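You operate a simulated robot arm through the tools that you are given. There is no shell and no other tool. Be economical: measure what you need, move in short steps, check, and stop when the job is done.

You are at the controls of a simulated robot arm. One attempt, no reset.

TASK
Put one of the potatoes from the oak top of the island on top of the blue pie dish.

It is judged by the outcome, as a careful person would: the job done as asked, and still so three seconds after it is handed in. It fails if anything else is knocked over, pushed out of place, dropped, spilled or broken.

THE ROBOT
A 6-joint arm with a two-finger parallel gripper, fixed in place. Base frame: the origin is at the foot of the arm, x ahead of it, y to its left, z up; the work surface is at about z = 0. Readings come in mm, rad, newtons and seconds.
With the tool pointing down near the work surface it reaches from about 120 to 500 mm from the base axis. Its first joint turns from -1.257 to 1.257 rad. Payload 0.65 kg.
The tool frame sits at the grasp point between the pads (the TCP): z along the fingers, y along the line on which they close. The tips reach 25 mm beyond it. The gripper opens to 76 mm. The fingers are 18 mm wide and 10 mm thick; the gripper's body (36 by 78 mm) begins 45 mm behind the TCP.
Orientation is told as [roll, pitch, yaw] about the base's x, y, z axes, in that order, counted from this pose: with the fingers straight down and closing along the base's y, the tool's x points along the base's -x, its y along +y and its z along -z.

THE INTERFACE
- The arm moves only by the tool step_arm. Its arguments are lists of equal length, an entry for each row: "fingers": the gripper command, from -1 (fully open) to 1 (shut), values between in proportion; "translation": the shift along the tool's x, y, z in mm, a list of three; "angular": the turn, a rotation vector about the tool's x, y, z in rad, a list of three. In form: {"fingers": [fingers, ...], "translation": [[dx, dy, dz], ...], "angular": [[wx, wy, wz], ...]}. A call has 1 to 12 rows; each row shifts and turns the commanded pose from where the row before left it, along the tool's axes as they then stand. A row lasts 0.2 s, in which the tool goes at most 50 mm and 0.15 rad; a call with a longer step from one row to the next is refused whole, and so is a gripper value outside its range. A pose out of reach is approached as far as the arm can. The call stops where the force on the tool passes 40 N (or 10 N more than at its start, if that is more) or the arm is blocked; 0.2 s more then pass. Each finger travels about 108 mm/s and halts on what it meets, pressing with about 20 N; the grip force reading is that of the motor and also rises with nothing between the fingers. The clock runs only during rows and for 0.2 s after the last one: add rows that do not move to give the fingers time. The reply holds the time, the measured pose of the TCP, the force on the tool along the base axes, the opening and the grip force, in the units named above and with some noise, and new pictures: "pictures" is both (left out), scene, wrist or none.
- Cameras (640 x 400 px; columns grow to the right, rows downward): "scene" is fixed at [42, 259.4, 424.4]; the picture's right is [-0.90, -0.44, 0.00], its down [-0.16, 0.34, -0.93] and it looks along [0.41, -0.83, -0.37] (base axes); focal length 325 px, centre (320, 200). "wrist" rides on the gripper at [58, 11, -81] in the tool frame; the picture's right is [-0.18, 0.98, 0.00], its down [-0.75, -0.14, -0.64] and it looks along [-0.63, -0.12, 0.77] (tool axes); focal length 243 px, centre (320, 200). There is no depth. A picture from a camera that has moved, and an enlarged one, comes with that camera's place and axes in the base frame and with its lens.
- close_up(camera, box): a new picture of the part [left, top, right, bottom] of that camera's present view, enlarged. It takes no simulated time.
- close_job(): hands the job in; it is judged then, once.

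Work in short steps. Places have to be worked out from the pictures, the camera data and where the tool is seen: move nearer, look again, correct. Check each grasp and each placing, and mend what went wrong. You have 90 turns and 200 pictures in all, those below and enlarged ones among them. Open the gripper and draw the arm clear of the work before you hand the job in, unless the task says otherwise; then end with one line.

The tools are called by a JSON object that holds its "name" and its "arguments". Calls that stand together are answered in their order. step_arm: Moves the arm, as the interface text tells. Its arguments: {"type":"object","properties":{"fingers":{"type":"array"},"translation":{"type":"array"},"angular":{"type":"array"},"pictures":{"type":"string","enum":["both","scene","wrist","none"]}},"required":["fingers","translation","angular"]} The other tools are called the same way: close_up (camera, box) takes an enlarged picture of a part of a camera's view; close_job () hands the job in.

At the start:

```text
time: 0.0
tool_pos: [206.1, -123.5, 290.6]
tcp_rot: [0.002, -0.004, 0.0]
force: [0.6, 0.5, -1.0]
width: 76.1
gripper_force: 0.1
```

scene: 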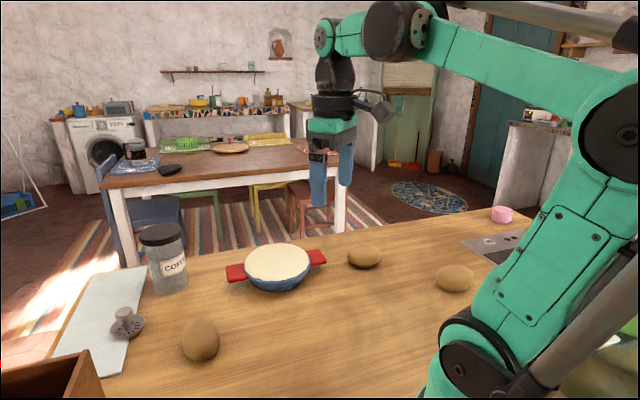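
wrist: 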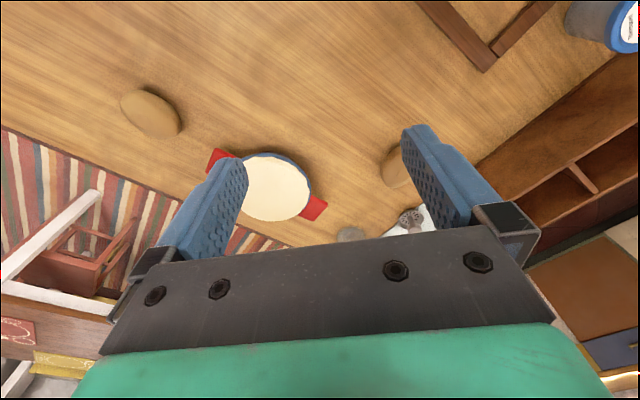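

The dish is roughly at (390,-233), and the nearest reachable potato (C) roughly at (395,-14). I'll enlarge both before moving.

{"name": "close_up", "arguments": {"camera": "scene", "box": [140, 290, 260, 365]}}

{"name": "close_up", "arguments": {"camera": "scene", "box": [200, 220, 400, 345]}}

```text
5.33 times, centred on (200, 328) of scene
camera zoom: at [42.0, 259.4, 424.4], right [-0.9, -0.44, 0.0], down [-0.16, 0.34, -0.93], along [0.41, -0.83, -0.37], focal length 1732 px, centre (960, -480)
```

zoom: 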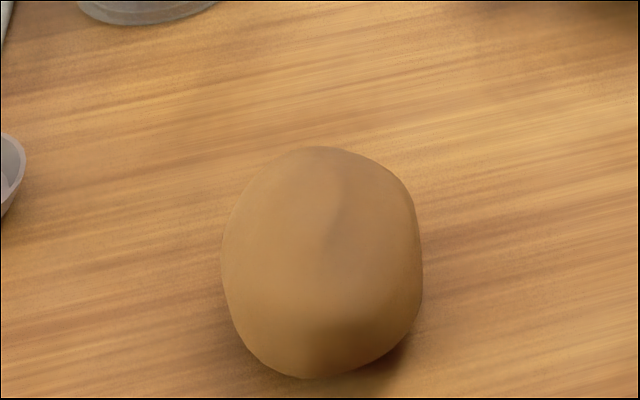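

```text
3.20 times, centred on (300, 282) of scene
camera zoom: at [42.0, 259.4, 424.4], right [-0.9, -0.44, 0.0], down [-0.16, 0.34, -0.93], along [0.41, -0.83, -0.37], focal length 1039 px, centre (384, -64)
```

zoom: 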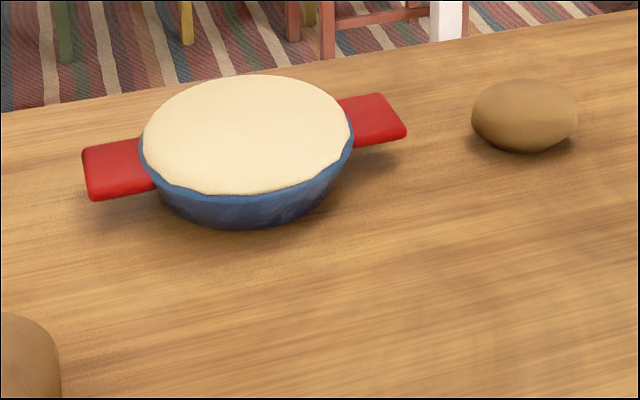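

Potato C is about 60 mm wide and should be graspable. I'll move partly toward it at height for a wrist view.

{"name": "step_arm", "arguments": {"fingers": [-1, -1, -1, -1, -1], "translation": [[-22, 22, 15], [-22, 22, 15], [-22, 22, 15], [-22, 22, 15], [-16, 18, 20]], "angular": [[0, 0, 0], [0, 0, 0], [0, 0, 0], [0, 0, 0], [0, 0, 0]]}}

```text
time: 1.2
tool_pos: [308.7, -15.9, 209.7]
tcp_rot: [0.001, -0.002, 0.001]
force: [1.2, -0.5, -0.4]
width: 76.2
gripper_force: 0.2
camera wrist: at [250.8, -5.4, 291.4], right [0.18, 0.98, 0.0], down [0.75, -0.14, 0.64], along [0.63, -0.12, -0.76], focal length 243 px, centre (320, 200)
```

scene: 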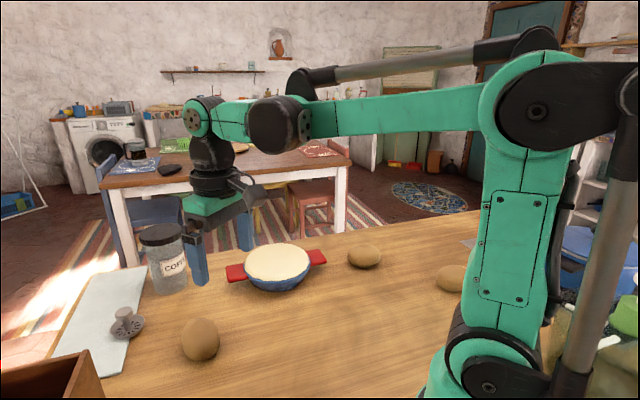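
wrist: 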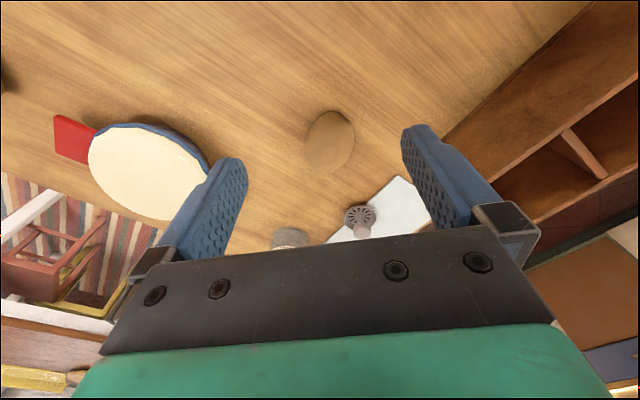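

Both cameras put the potato near (390,-18). I'll enlarge it in the wrist view to get its long axis.

{"name": "close_up", "arguments": {"camera": "wrist", "box": [264, 90, 392, 170]}}

```text
5.00 times, centred on (328, 130) of wrist
camera zoom: at [250.8, -5.4, 291.4], right [0.18, 0.98, 0.0], down [0.75, -0.14, 0.64], along [0.63, -0.12, -0.76], focal length 1213 px, centre (280, 550)
```

zoom: 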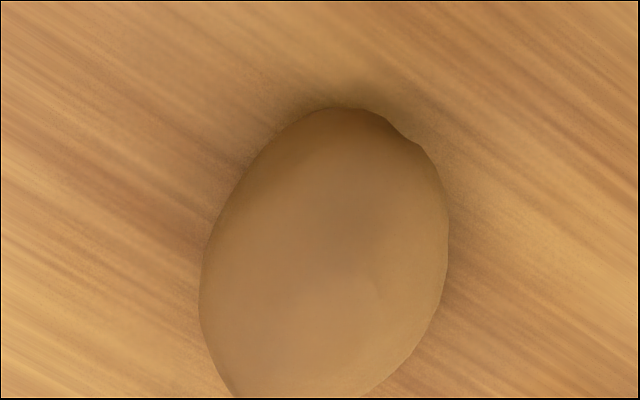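

Its long axis lies about 20° off x and the narrow width is about 60 mm. I'll go above it at z≈110, turn yaw to about -0.35, and look again.

{"name": "step_arm", "arguments": {"fingers": [-1, -1, -1, -1, -1, -1, -1, -1], "translation": [[-20, -0.5, 20], [-20, -0.5, 20], [-20, -0.5, 20], [-21, -0.5, 20], [0, 0, 10], [0, 0, 5], [0, 0, 5], [0, 0, 0]], "angular": [[0, 0, 0], [0, 0, 0], [0, 0, 0], [0, 0, 0], [0, 0, 0.117], [0, 0, 0.117], [0, 0, 0.116], [0, 0, 0]]}}

```text
time: 3.0
tool_pos: [390.7, -18.6, 111.2]
tcp_rot: [0.002, -0.002, -0.352]
force: [0.5, -0.1, 0.4]
width: 76.0
gripper_force: 0.1
camera wrist: at [339.0, 12.0, 192.2], right [0.51, 0.86, 0.0], down [0.66, -0.39, 0.64], along [0.55, -0.33, -0.77], focal length 243 px, centre (320, 200)
```

scene: 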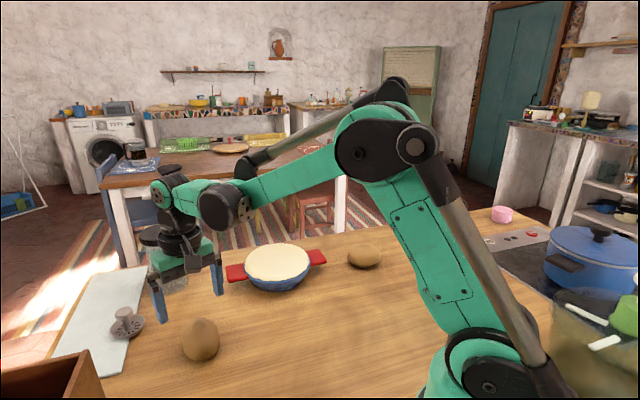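
wrist: 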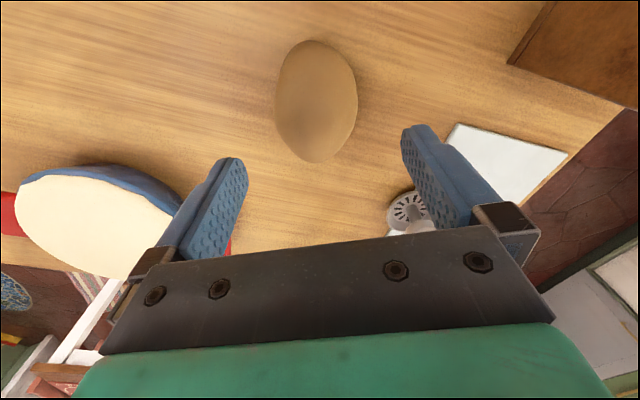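

The potato sits slightly toward the base and to tool -y from the tool axis, and its axis lines up with the fingers. I'll correct by (+4,-3) and descend to z≈62.

{"name": "step_arm", "arguments": {"fingers": [-1, -1, -1, -1], "translation": [[4, -3, 10], [0, 0, 14], [0, 0, 14], [0, 0, 11]], "angular": [[0, 0, 0], [0, 0, 0], [0, 0, 0], [0, 0, 0]]}}

```text
time: 4.0
tool_pos: [386.8, -21.3, 61.8]
tcp_rot: [0.001, -0.002, -0.35]
force: [0.1, 0.8, -0.1]
width: 76.0
gripper_force: 0.1
camera wrist: at [334.2, 9.9, 143.3], right [0.51, 0.86, 0.0], down [0.66, -0.39, 0.64], along [0.56, -0.33, -0.76], focal length 243 px, centre (320, 200)
```

scene: 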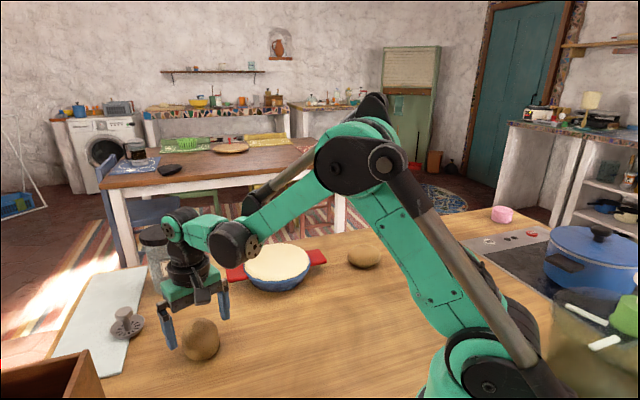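
wrist: 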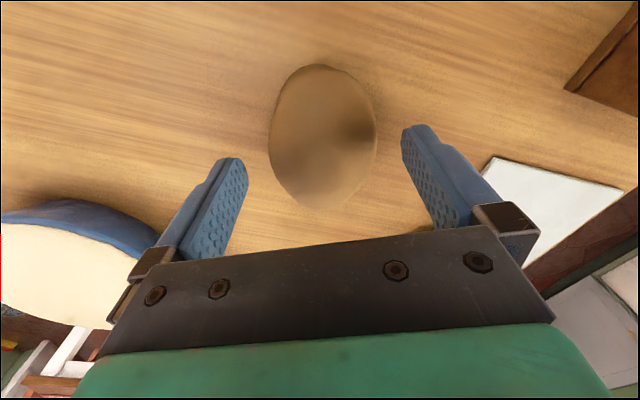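

The potato is centred between the fingers. I'll descend to z≈31 (tips about 6 mm above the top) with the fingers still open.

{"name": "step_arm", "arguments": {"fingers": [-1, -1, -1, -1], "translation": [[2, 0, 8], [0, 0, 8], [0, 0, 8], [0, 0, 7]], "angular": [[0, 0, 0], [0, 0, 0], [0, 0, 0], [0, 0, 0]]}}

```text
time: 5.0
tool_pos: [384.7, -20.9, 30.6]
tcp_rot: [0.002, -0.003, -0.349]
force: [0.3, 0.0, 0.3]
width: 76.0
gripper_force: 0.0
camera wrist: at [332.2, 10.6, 112.2], right [0.51, 0.86, 0.0], down [0.66, -0.39, 0.64], along [0.56, -0.33, -0.76], focal length 243 px, centre (320, 200)
```

scene: 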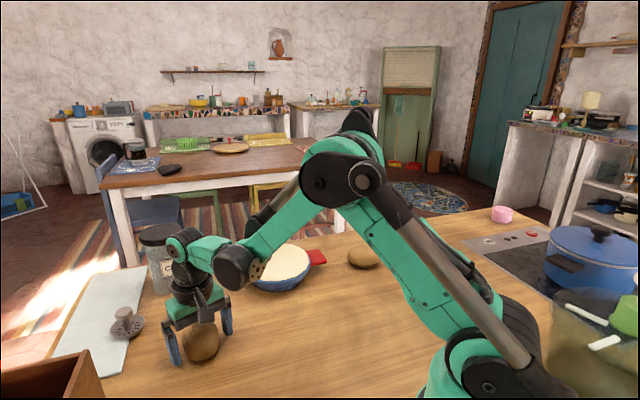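
wrist: 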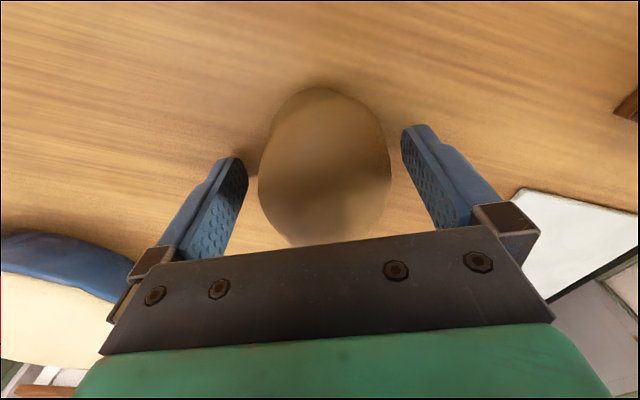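

The potato is between the pads, with the long axis along them. Closing the gripper now.

{"name": "step_arm", "arguments": {"fingers": [-0.2, 0.2, 0.6, 1, 1], "translation": [[2, 0, 2], [0, 0, 0], [0, 0, 0], [0, 0, 0], [0, 0, 0]], "angular": [[0, 0, 0], [0, 0, 0], [0, 0, 0], [0, 0, 0], [0, 0, 0]]}}

```text
time: 6.2
tool_pos: [381.2, -20.8, 29.7]
tcp_rot: [0.002, 0.0, -0.349]
force: [8.1, -2.8, 15.9]
width: 57.3
gripper_force: 19.8
camera wrist: at [330.4, 11.3, 110.4], right [0.51, 0.86, 0.0], down [0.66, -0.39, 0.64], along [0.56, -0.33, -0.76], focal length 243 px, centre (320, 200)
```

scene: 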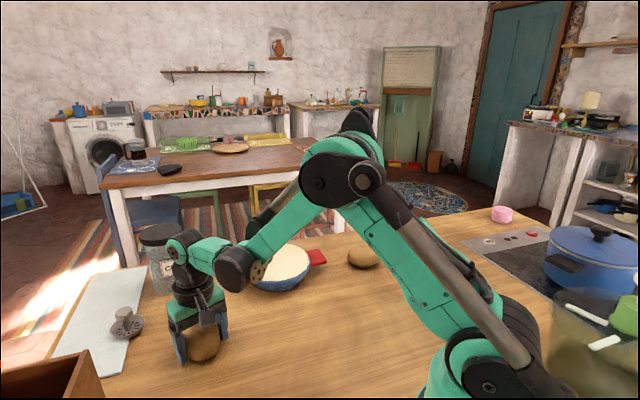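
wrist: 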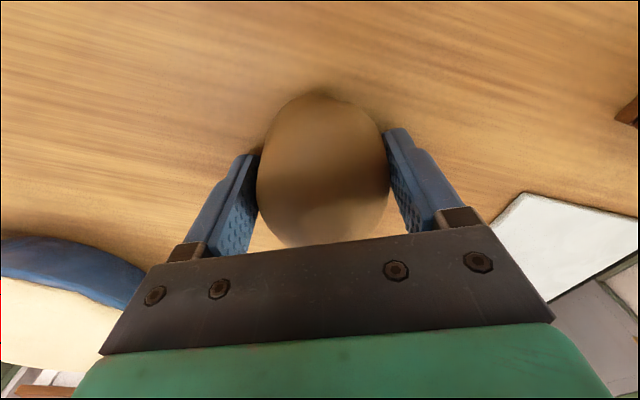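

The grip holds at 57 mm and 20 N. I'll lift slowly and check it stays held.

{"name": "step_arm", "arguments": {"fingers": [1, 1, 1, 1, 1, 1], "translation": [[0, 0, -5], [0, 0, -8], [0, 0, -10], [0, 0, -10], [0, 0, -10], [0, 0, -10]], "angular": [[0, 0, 0], [0, 0, 0], [0, 0, 0], [0, 0, 0], [0, 0, 0], [0, 0, 0]]}}

```text
time: 7.6
tool_pos: [381.8, -17.8, 82.5]
tcp_rot: [0.0, -0.002, -0.348]
force: [-0.1, -0.8, -2.0]
width: 57.0
gripper_force: 20.6
camera wrist: at [330.2, 11.0, 163.1], right [0.51, 0.86, 0.0], down [0.66, -0.39, 0.64], along [0.56, -0.33, -0.77], focal length 243 px, centre (320, 200)
```

scene: 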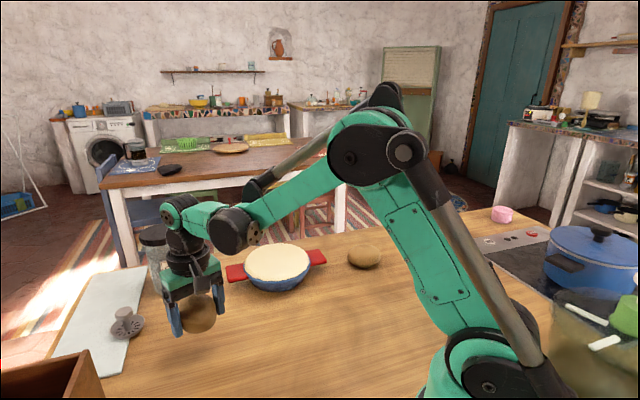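
wrist: 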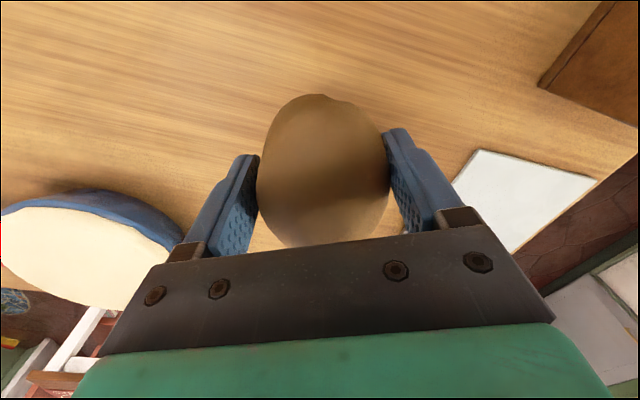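

The potato is held off the table. I'll raise to z≈150 and carry it over to the dish at about (381,-234).

{"name": "step_arm", "arguments": {"fingers": [1, 1, 1, 1, 1, 1, 1, 1, 1, 1, 1, 1], "translation": [[0, 0, -20], [0, 0, -24], [0, 0, -24], [-5, -14, 0], [-9, -27, 0], [-10, -27, 0], [-10, -27, 0], [-10, -27, 0], [-10, -27, 0], [-10, -27, 0], [-9, -27, 0], [0, 0, 0]], "angular": [[0, 0, 0], [0, 0, 0], [0, 0, 0], [0, 0, 0], [0, 0, 0], [0, 0, 0], [0, 0, 0], [0, 0, 0], [0, 0, 0], [0, 0, 0], [0, 0, 0], [0, 0, 0]]}}

```text
time: 10.2
tool_pos: [381.3, -235.8, 149.9]
tcp_rot: [0.0, -0.002, -0.35]
force: [-0.2, -0.2, -0.9]
width: 56.9
gripper_force: 20.6
camera wrist: at [329.3, -205.0, 230.4], right [0.51, 0.86, 0.0], down [0.66, -0.39, 0.64], along [0.56, -0.33, -0.77], focal length 243 px, centre (320, 200)
```

scene: 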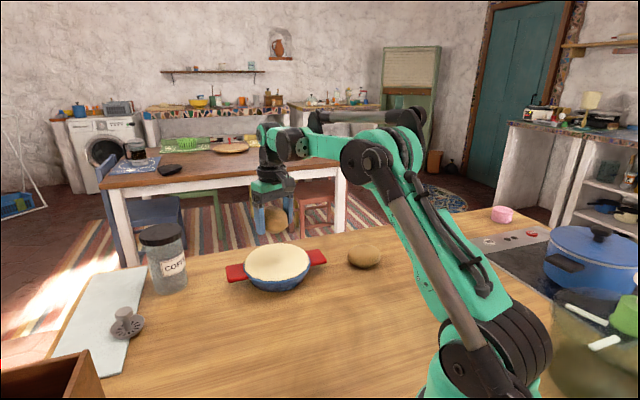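
wrist: 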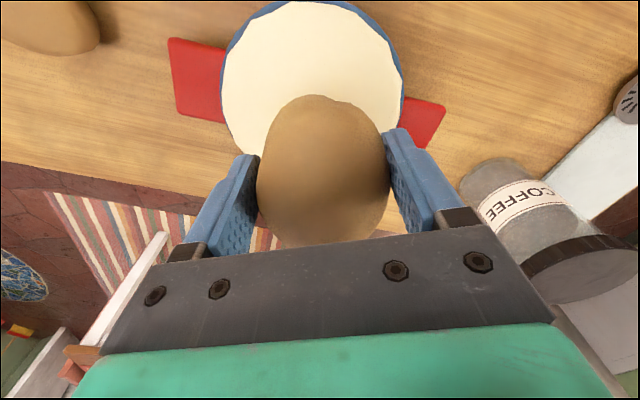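

The combined estimates put the dish centre near (375,-237). I'll shift there, lower to z≈100, and check alignment.

{"name": "step_arm", "arguments": {"fingers": [1, 1, 1, 1], "translation": [[5, -3, 10], [0, 0, 15], [0, 0, 15], [0, 0, 10]], "angular": [[0, 0, 0], [0, 0, 0], [0, 0, 0], [0, 0, 0]]}}

{"name": "close_up", "arguments": {"camera": "scene", "box": [200, 190, 360, 290]}}

```text
time: 11.2
tool_pos: [375.9, -236.2, 98.7]
tcp_rot: [0.0, -0.002, -0.35]
force: [0.3, -0.2, -1.5]
width: 56.9
gripper_force: 19.6
camera wrist: at [323.7, -205.5, 180.3], right [0.51, 0.86, 0.0], down [0.66, -0.39, 0.64], along [0.56, -0.33, -0.77], focal length 243 px, centre (320, 200)
```

scene: 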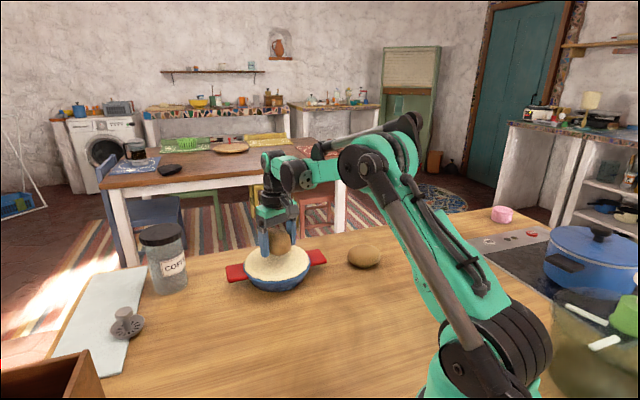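
wrist: 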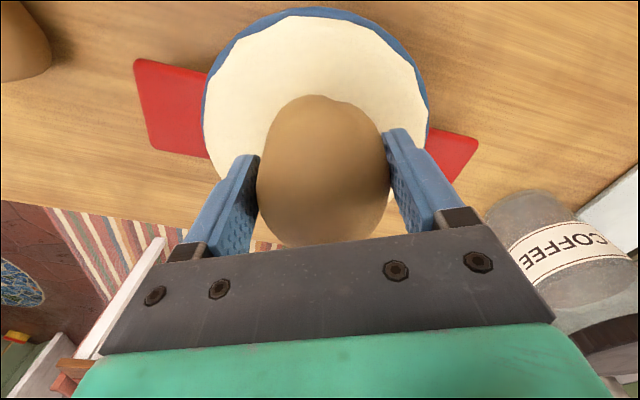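

```text
4.00 times, centred on (280, 240) of scene
camera zoom: at [42.0, 259.4, 424.4], right [-0.9, -0.44, 0.0], down [-0.16, 0.34, -0.93], along [0.41, -0.83, -0.37], focal length 1299 px, centre (480, 40)
```

zoom: 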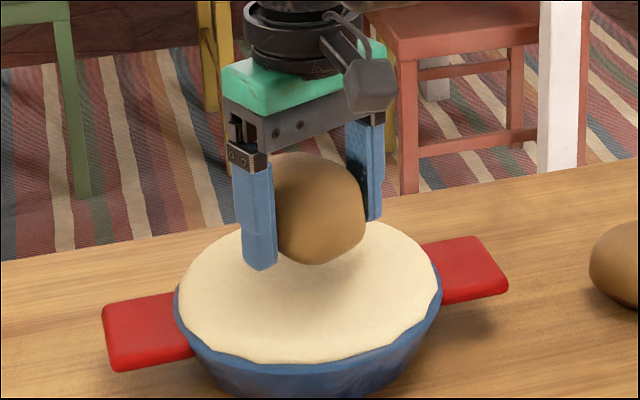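

The dish centre is about 10 mm farther out, near (385,-241). I'll shift, lower to z≈84, and look.

{"name": "step_arm", "arguments": {"fingers": [1, 1, 1, 1], "translation": [[-10, -1.5, 0], [0, 0, 7], [0, 0, 8], [0, 0, 0]], "angular": [[0, 0, 0], [0, 0, 0], [0, 0, 0], [0, 0, 0]]}}

{"name": "close_up", "arguments": {"camera": "scene", "box": [200, 200, 360, 300]}}

```text
time: 12.2
tool_pos: [384.3, -240.7, 85.4]
tcp_rot: [0.001, -0.002, -0.35]
force: [-0.4, 1.0, -1.1]
width: 56.8
gripper_force: 19.8
camera wrist: at [332.8, -210.6, 166.0], right [0.51, 0.86, 0.0], down [0.66, -0.39, 0.64], along [0.56, -0.33, -0.77], focal length 243 px, centre (320, 200)
```

scene: 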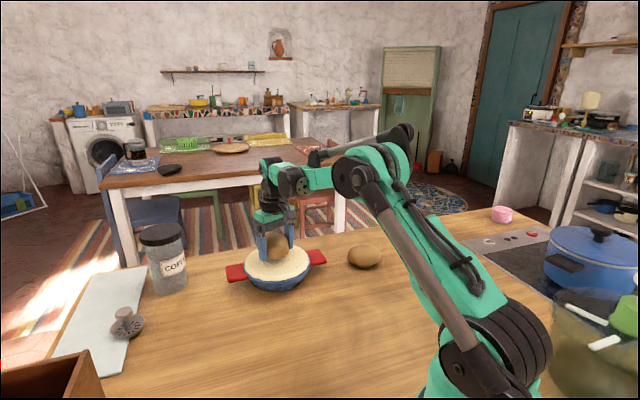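
wrist: 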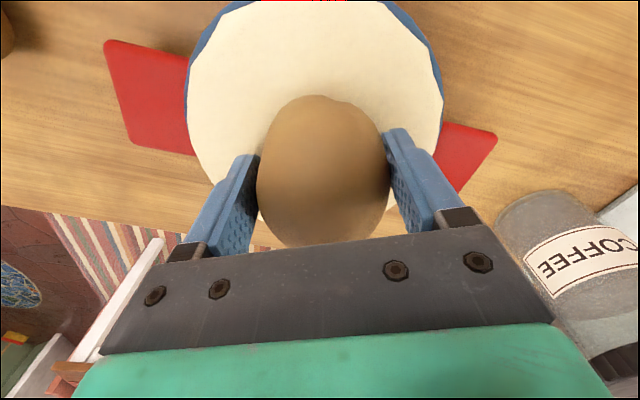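

```text
4.00 times, centred on (280, 250) of scene
camera zoom: at [42.0, 259.4, 424.4], right [-0.9, -0.44, 0.0], down [-0.16, 0.34, -0.93], along [0.41, -0.83, -0.37], focal length 1299 px, centre (480, 0)
```

zoom: 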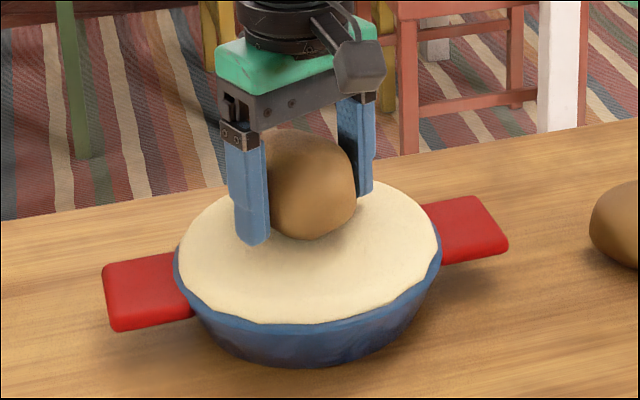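

The potato is centred over the crust within a few mm. I'll lower in small steps, watching the vertical force for contact.

{"name": "step_arm", "arguments": {"fingers": [1, 1, 1], "translation": [[1, -2, 3], [0, 0, 3], [0, 0, 0]], "angular": [[0, 0, 0], [0, 0, 0], [0, 0, 0]], "pictures": "none"}}

{"name": "close_up", "arguments": {"camera": "scene", "box": [232, 220, 328, 280]}}

```text
time: 13.0
tool_pos: [383.0, -243.5, 79.8]
tcp_rot: [0.001, -0.002, -0.35]
force: [-1.4, 1.1, 23.5]
width: 57.4
gripper_force: 20.2
```

```text
6.67 times, centred on (280, 250) of scene
camera zoom: at [41.9, 259.4, 424.4], right [-0.9, -0.44, 0.0], down [-0.16, 0.34, -0.93], along [0.41, -0.83, -0.37], focal length 2164 px, centre (587, -133)
```

zoom: 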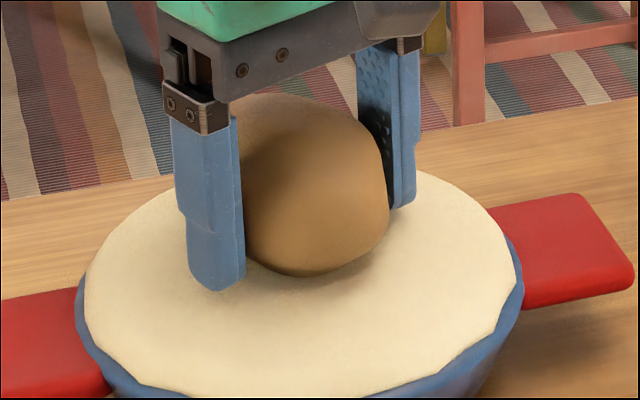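

Contact is clear: vertical force is 23 N at z≈80, and the potato is near the dish centre. I'll ease off 1.5 mm and open gently.

{"name": "step_arm", "arguments": {"fingers": [1, 0.2, -0.25, -0.35, -0.45, -0.6, -0.8, -1, -1, -1], "translation": [[0, 0, -1.5], [0, 0, 0], [0, 0, 0], [0, 0, 0], [0, 0, 0], [0, 0, 0], [0, 0, 0], [0, 0, 0], [0, 0, 0], [0, 0, 0]], "angular": [[0, 0, 0], [0, 0, 0], [0, 0, 0], [0, 0, 0], [0, 0, 0], [0, 0, 0], [0, 0, 0], [0, 0, 0], [0, 0, 0], [0, 0, 0]]}}

{"name": "close_up", "arguments": {"camera": "scene", "box": [200, 200, 360, 300]}}

```text
time: 15.2
tool_pos: [382.6, -243.3, 80.8]
tcp_rot: [0.002, -0.001, -0.349]
force: [0.7, 0.1, 0.4]
width: 76.1
gripper_force: 0.0
camera wrist: at [331.1, -212.2, 161.6], right [0.51, 0.86, 0.0], down [0.66, -0.39, 0.64], along [0.56, -0.33, -0.77], focal length 243 px, centre (320, 200)
```

scene: 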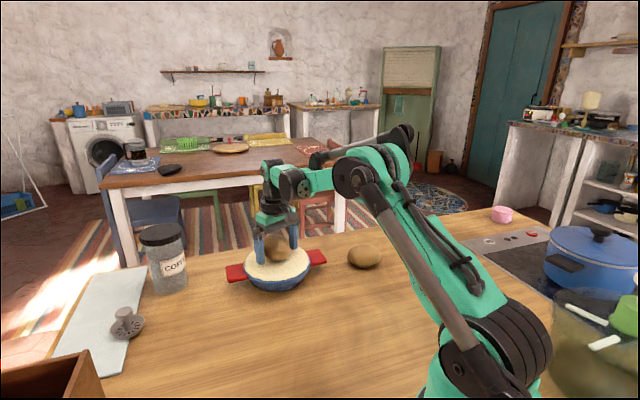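
wrist: 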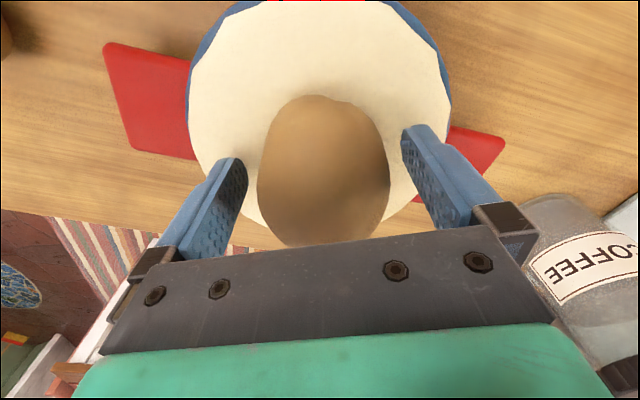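

```text
4.00 times, centred on (280, 250) of scene
camera zoom: at [42.0, 259.4, 424.4], right [-0.9, -0.44, 0.0], down [-0.16, 0.34, -0.93], along [0.41, -0.83, -0.37], focal length 1299 px, centre (480, 0)
```

zoom: 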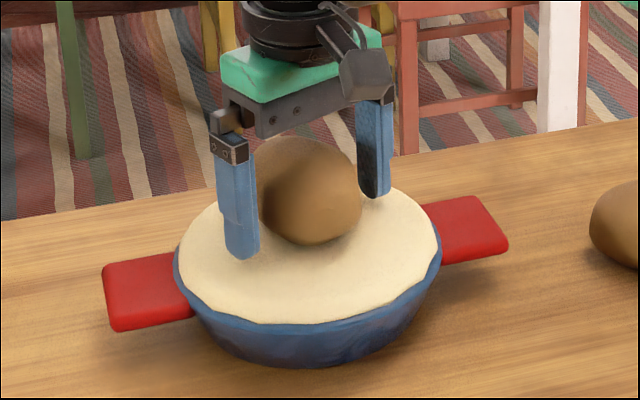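

The potato is released and resting still on the crust, clear of both fingers. I'll retreat straight up, then back away.

{"name": "step_arm", "arguments": {"fingers": [-1, -1, -1, -1, -1, -1, -1, -1, -1, -1], "translation": [[0, 0, -6], [0, 0, -12], [0, 0, -20], [0, 0, -25], [0, 0, -30], [0, 0, -30], [25, 0, -10], [30, 10, 0], [30, 10, 0], [0, 0, 0]], "angular": [[0, 0, 0], [0, 0, 0], [0, 0, 0], [0, 0, 0], [0, 0, 0], [0, 0, 0], [0, 0, 0], [0, 0, 0], [0, 0, 0], [0, 0, 0]]}}

{"name": "close_up", "arguments": {"camera": "scene", "box": [200, 200, 360, 300]}}

```text
time: 17.4
tool_pos: [309.6, -194.2, 213.1]
tcp_rot: [0.003, -0.002, -0.351]
force: [0.4, 0.3, 0.3]
width: 76.0
gripper_force: 0.0
camera wrist: at [258.2, -163.7, 294.2], right [0.51, 0.86, 0.0], down [0.66, -0.39, 0.64], along [0.56, -0.33, -0.77], focal length 243 px, centre (320, 200)
```

scene: 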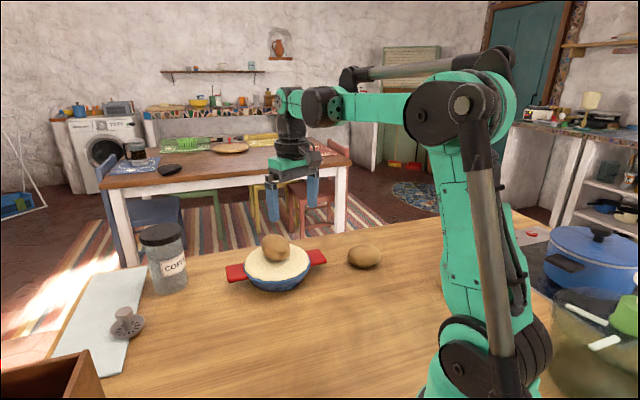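
wrist: 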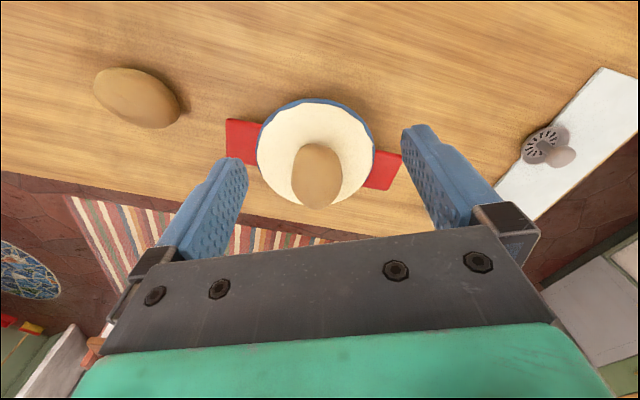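

```text
4.00 times, centred on (280, 250) of scene
camera zoom: at [42.0, 259.4, 424.4], right [-0.9, -0.44, 0.0], down [-0.16, 0.34, -0.93], along [0.41, -0.83, -0.37], focal length 1299 px, centre (480, 0)
```

zoom: 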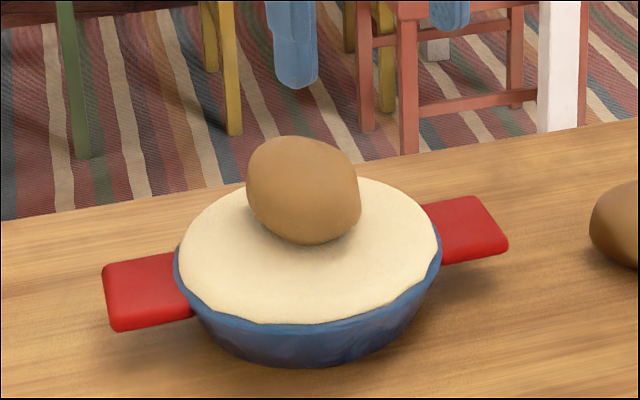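

The potato has stayed in the same spot on the dish, the dish hasn't moved, and the arm is clear. Handing in.

{"name": "close_job", "arguments": {}}

```text
The job is handed in.
```

One potato now rests on top of the blue pie dish; it was steady in the last pictures, nothing else was disturbed, and the arm is open and clear.
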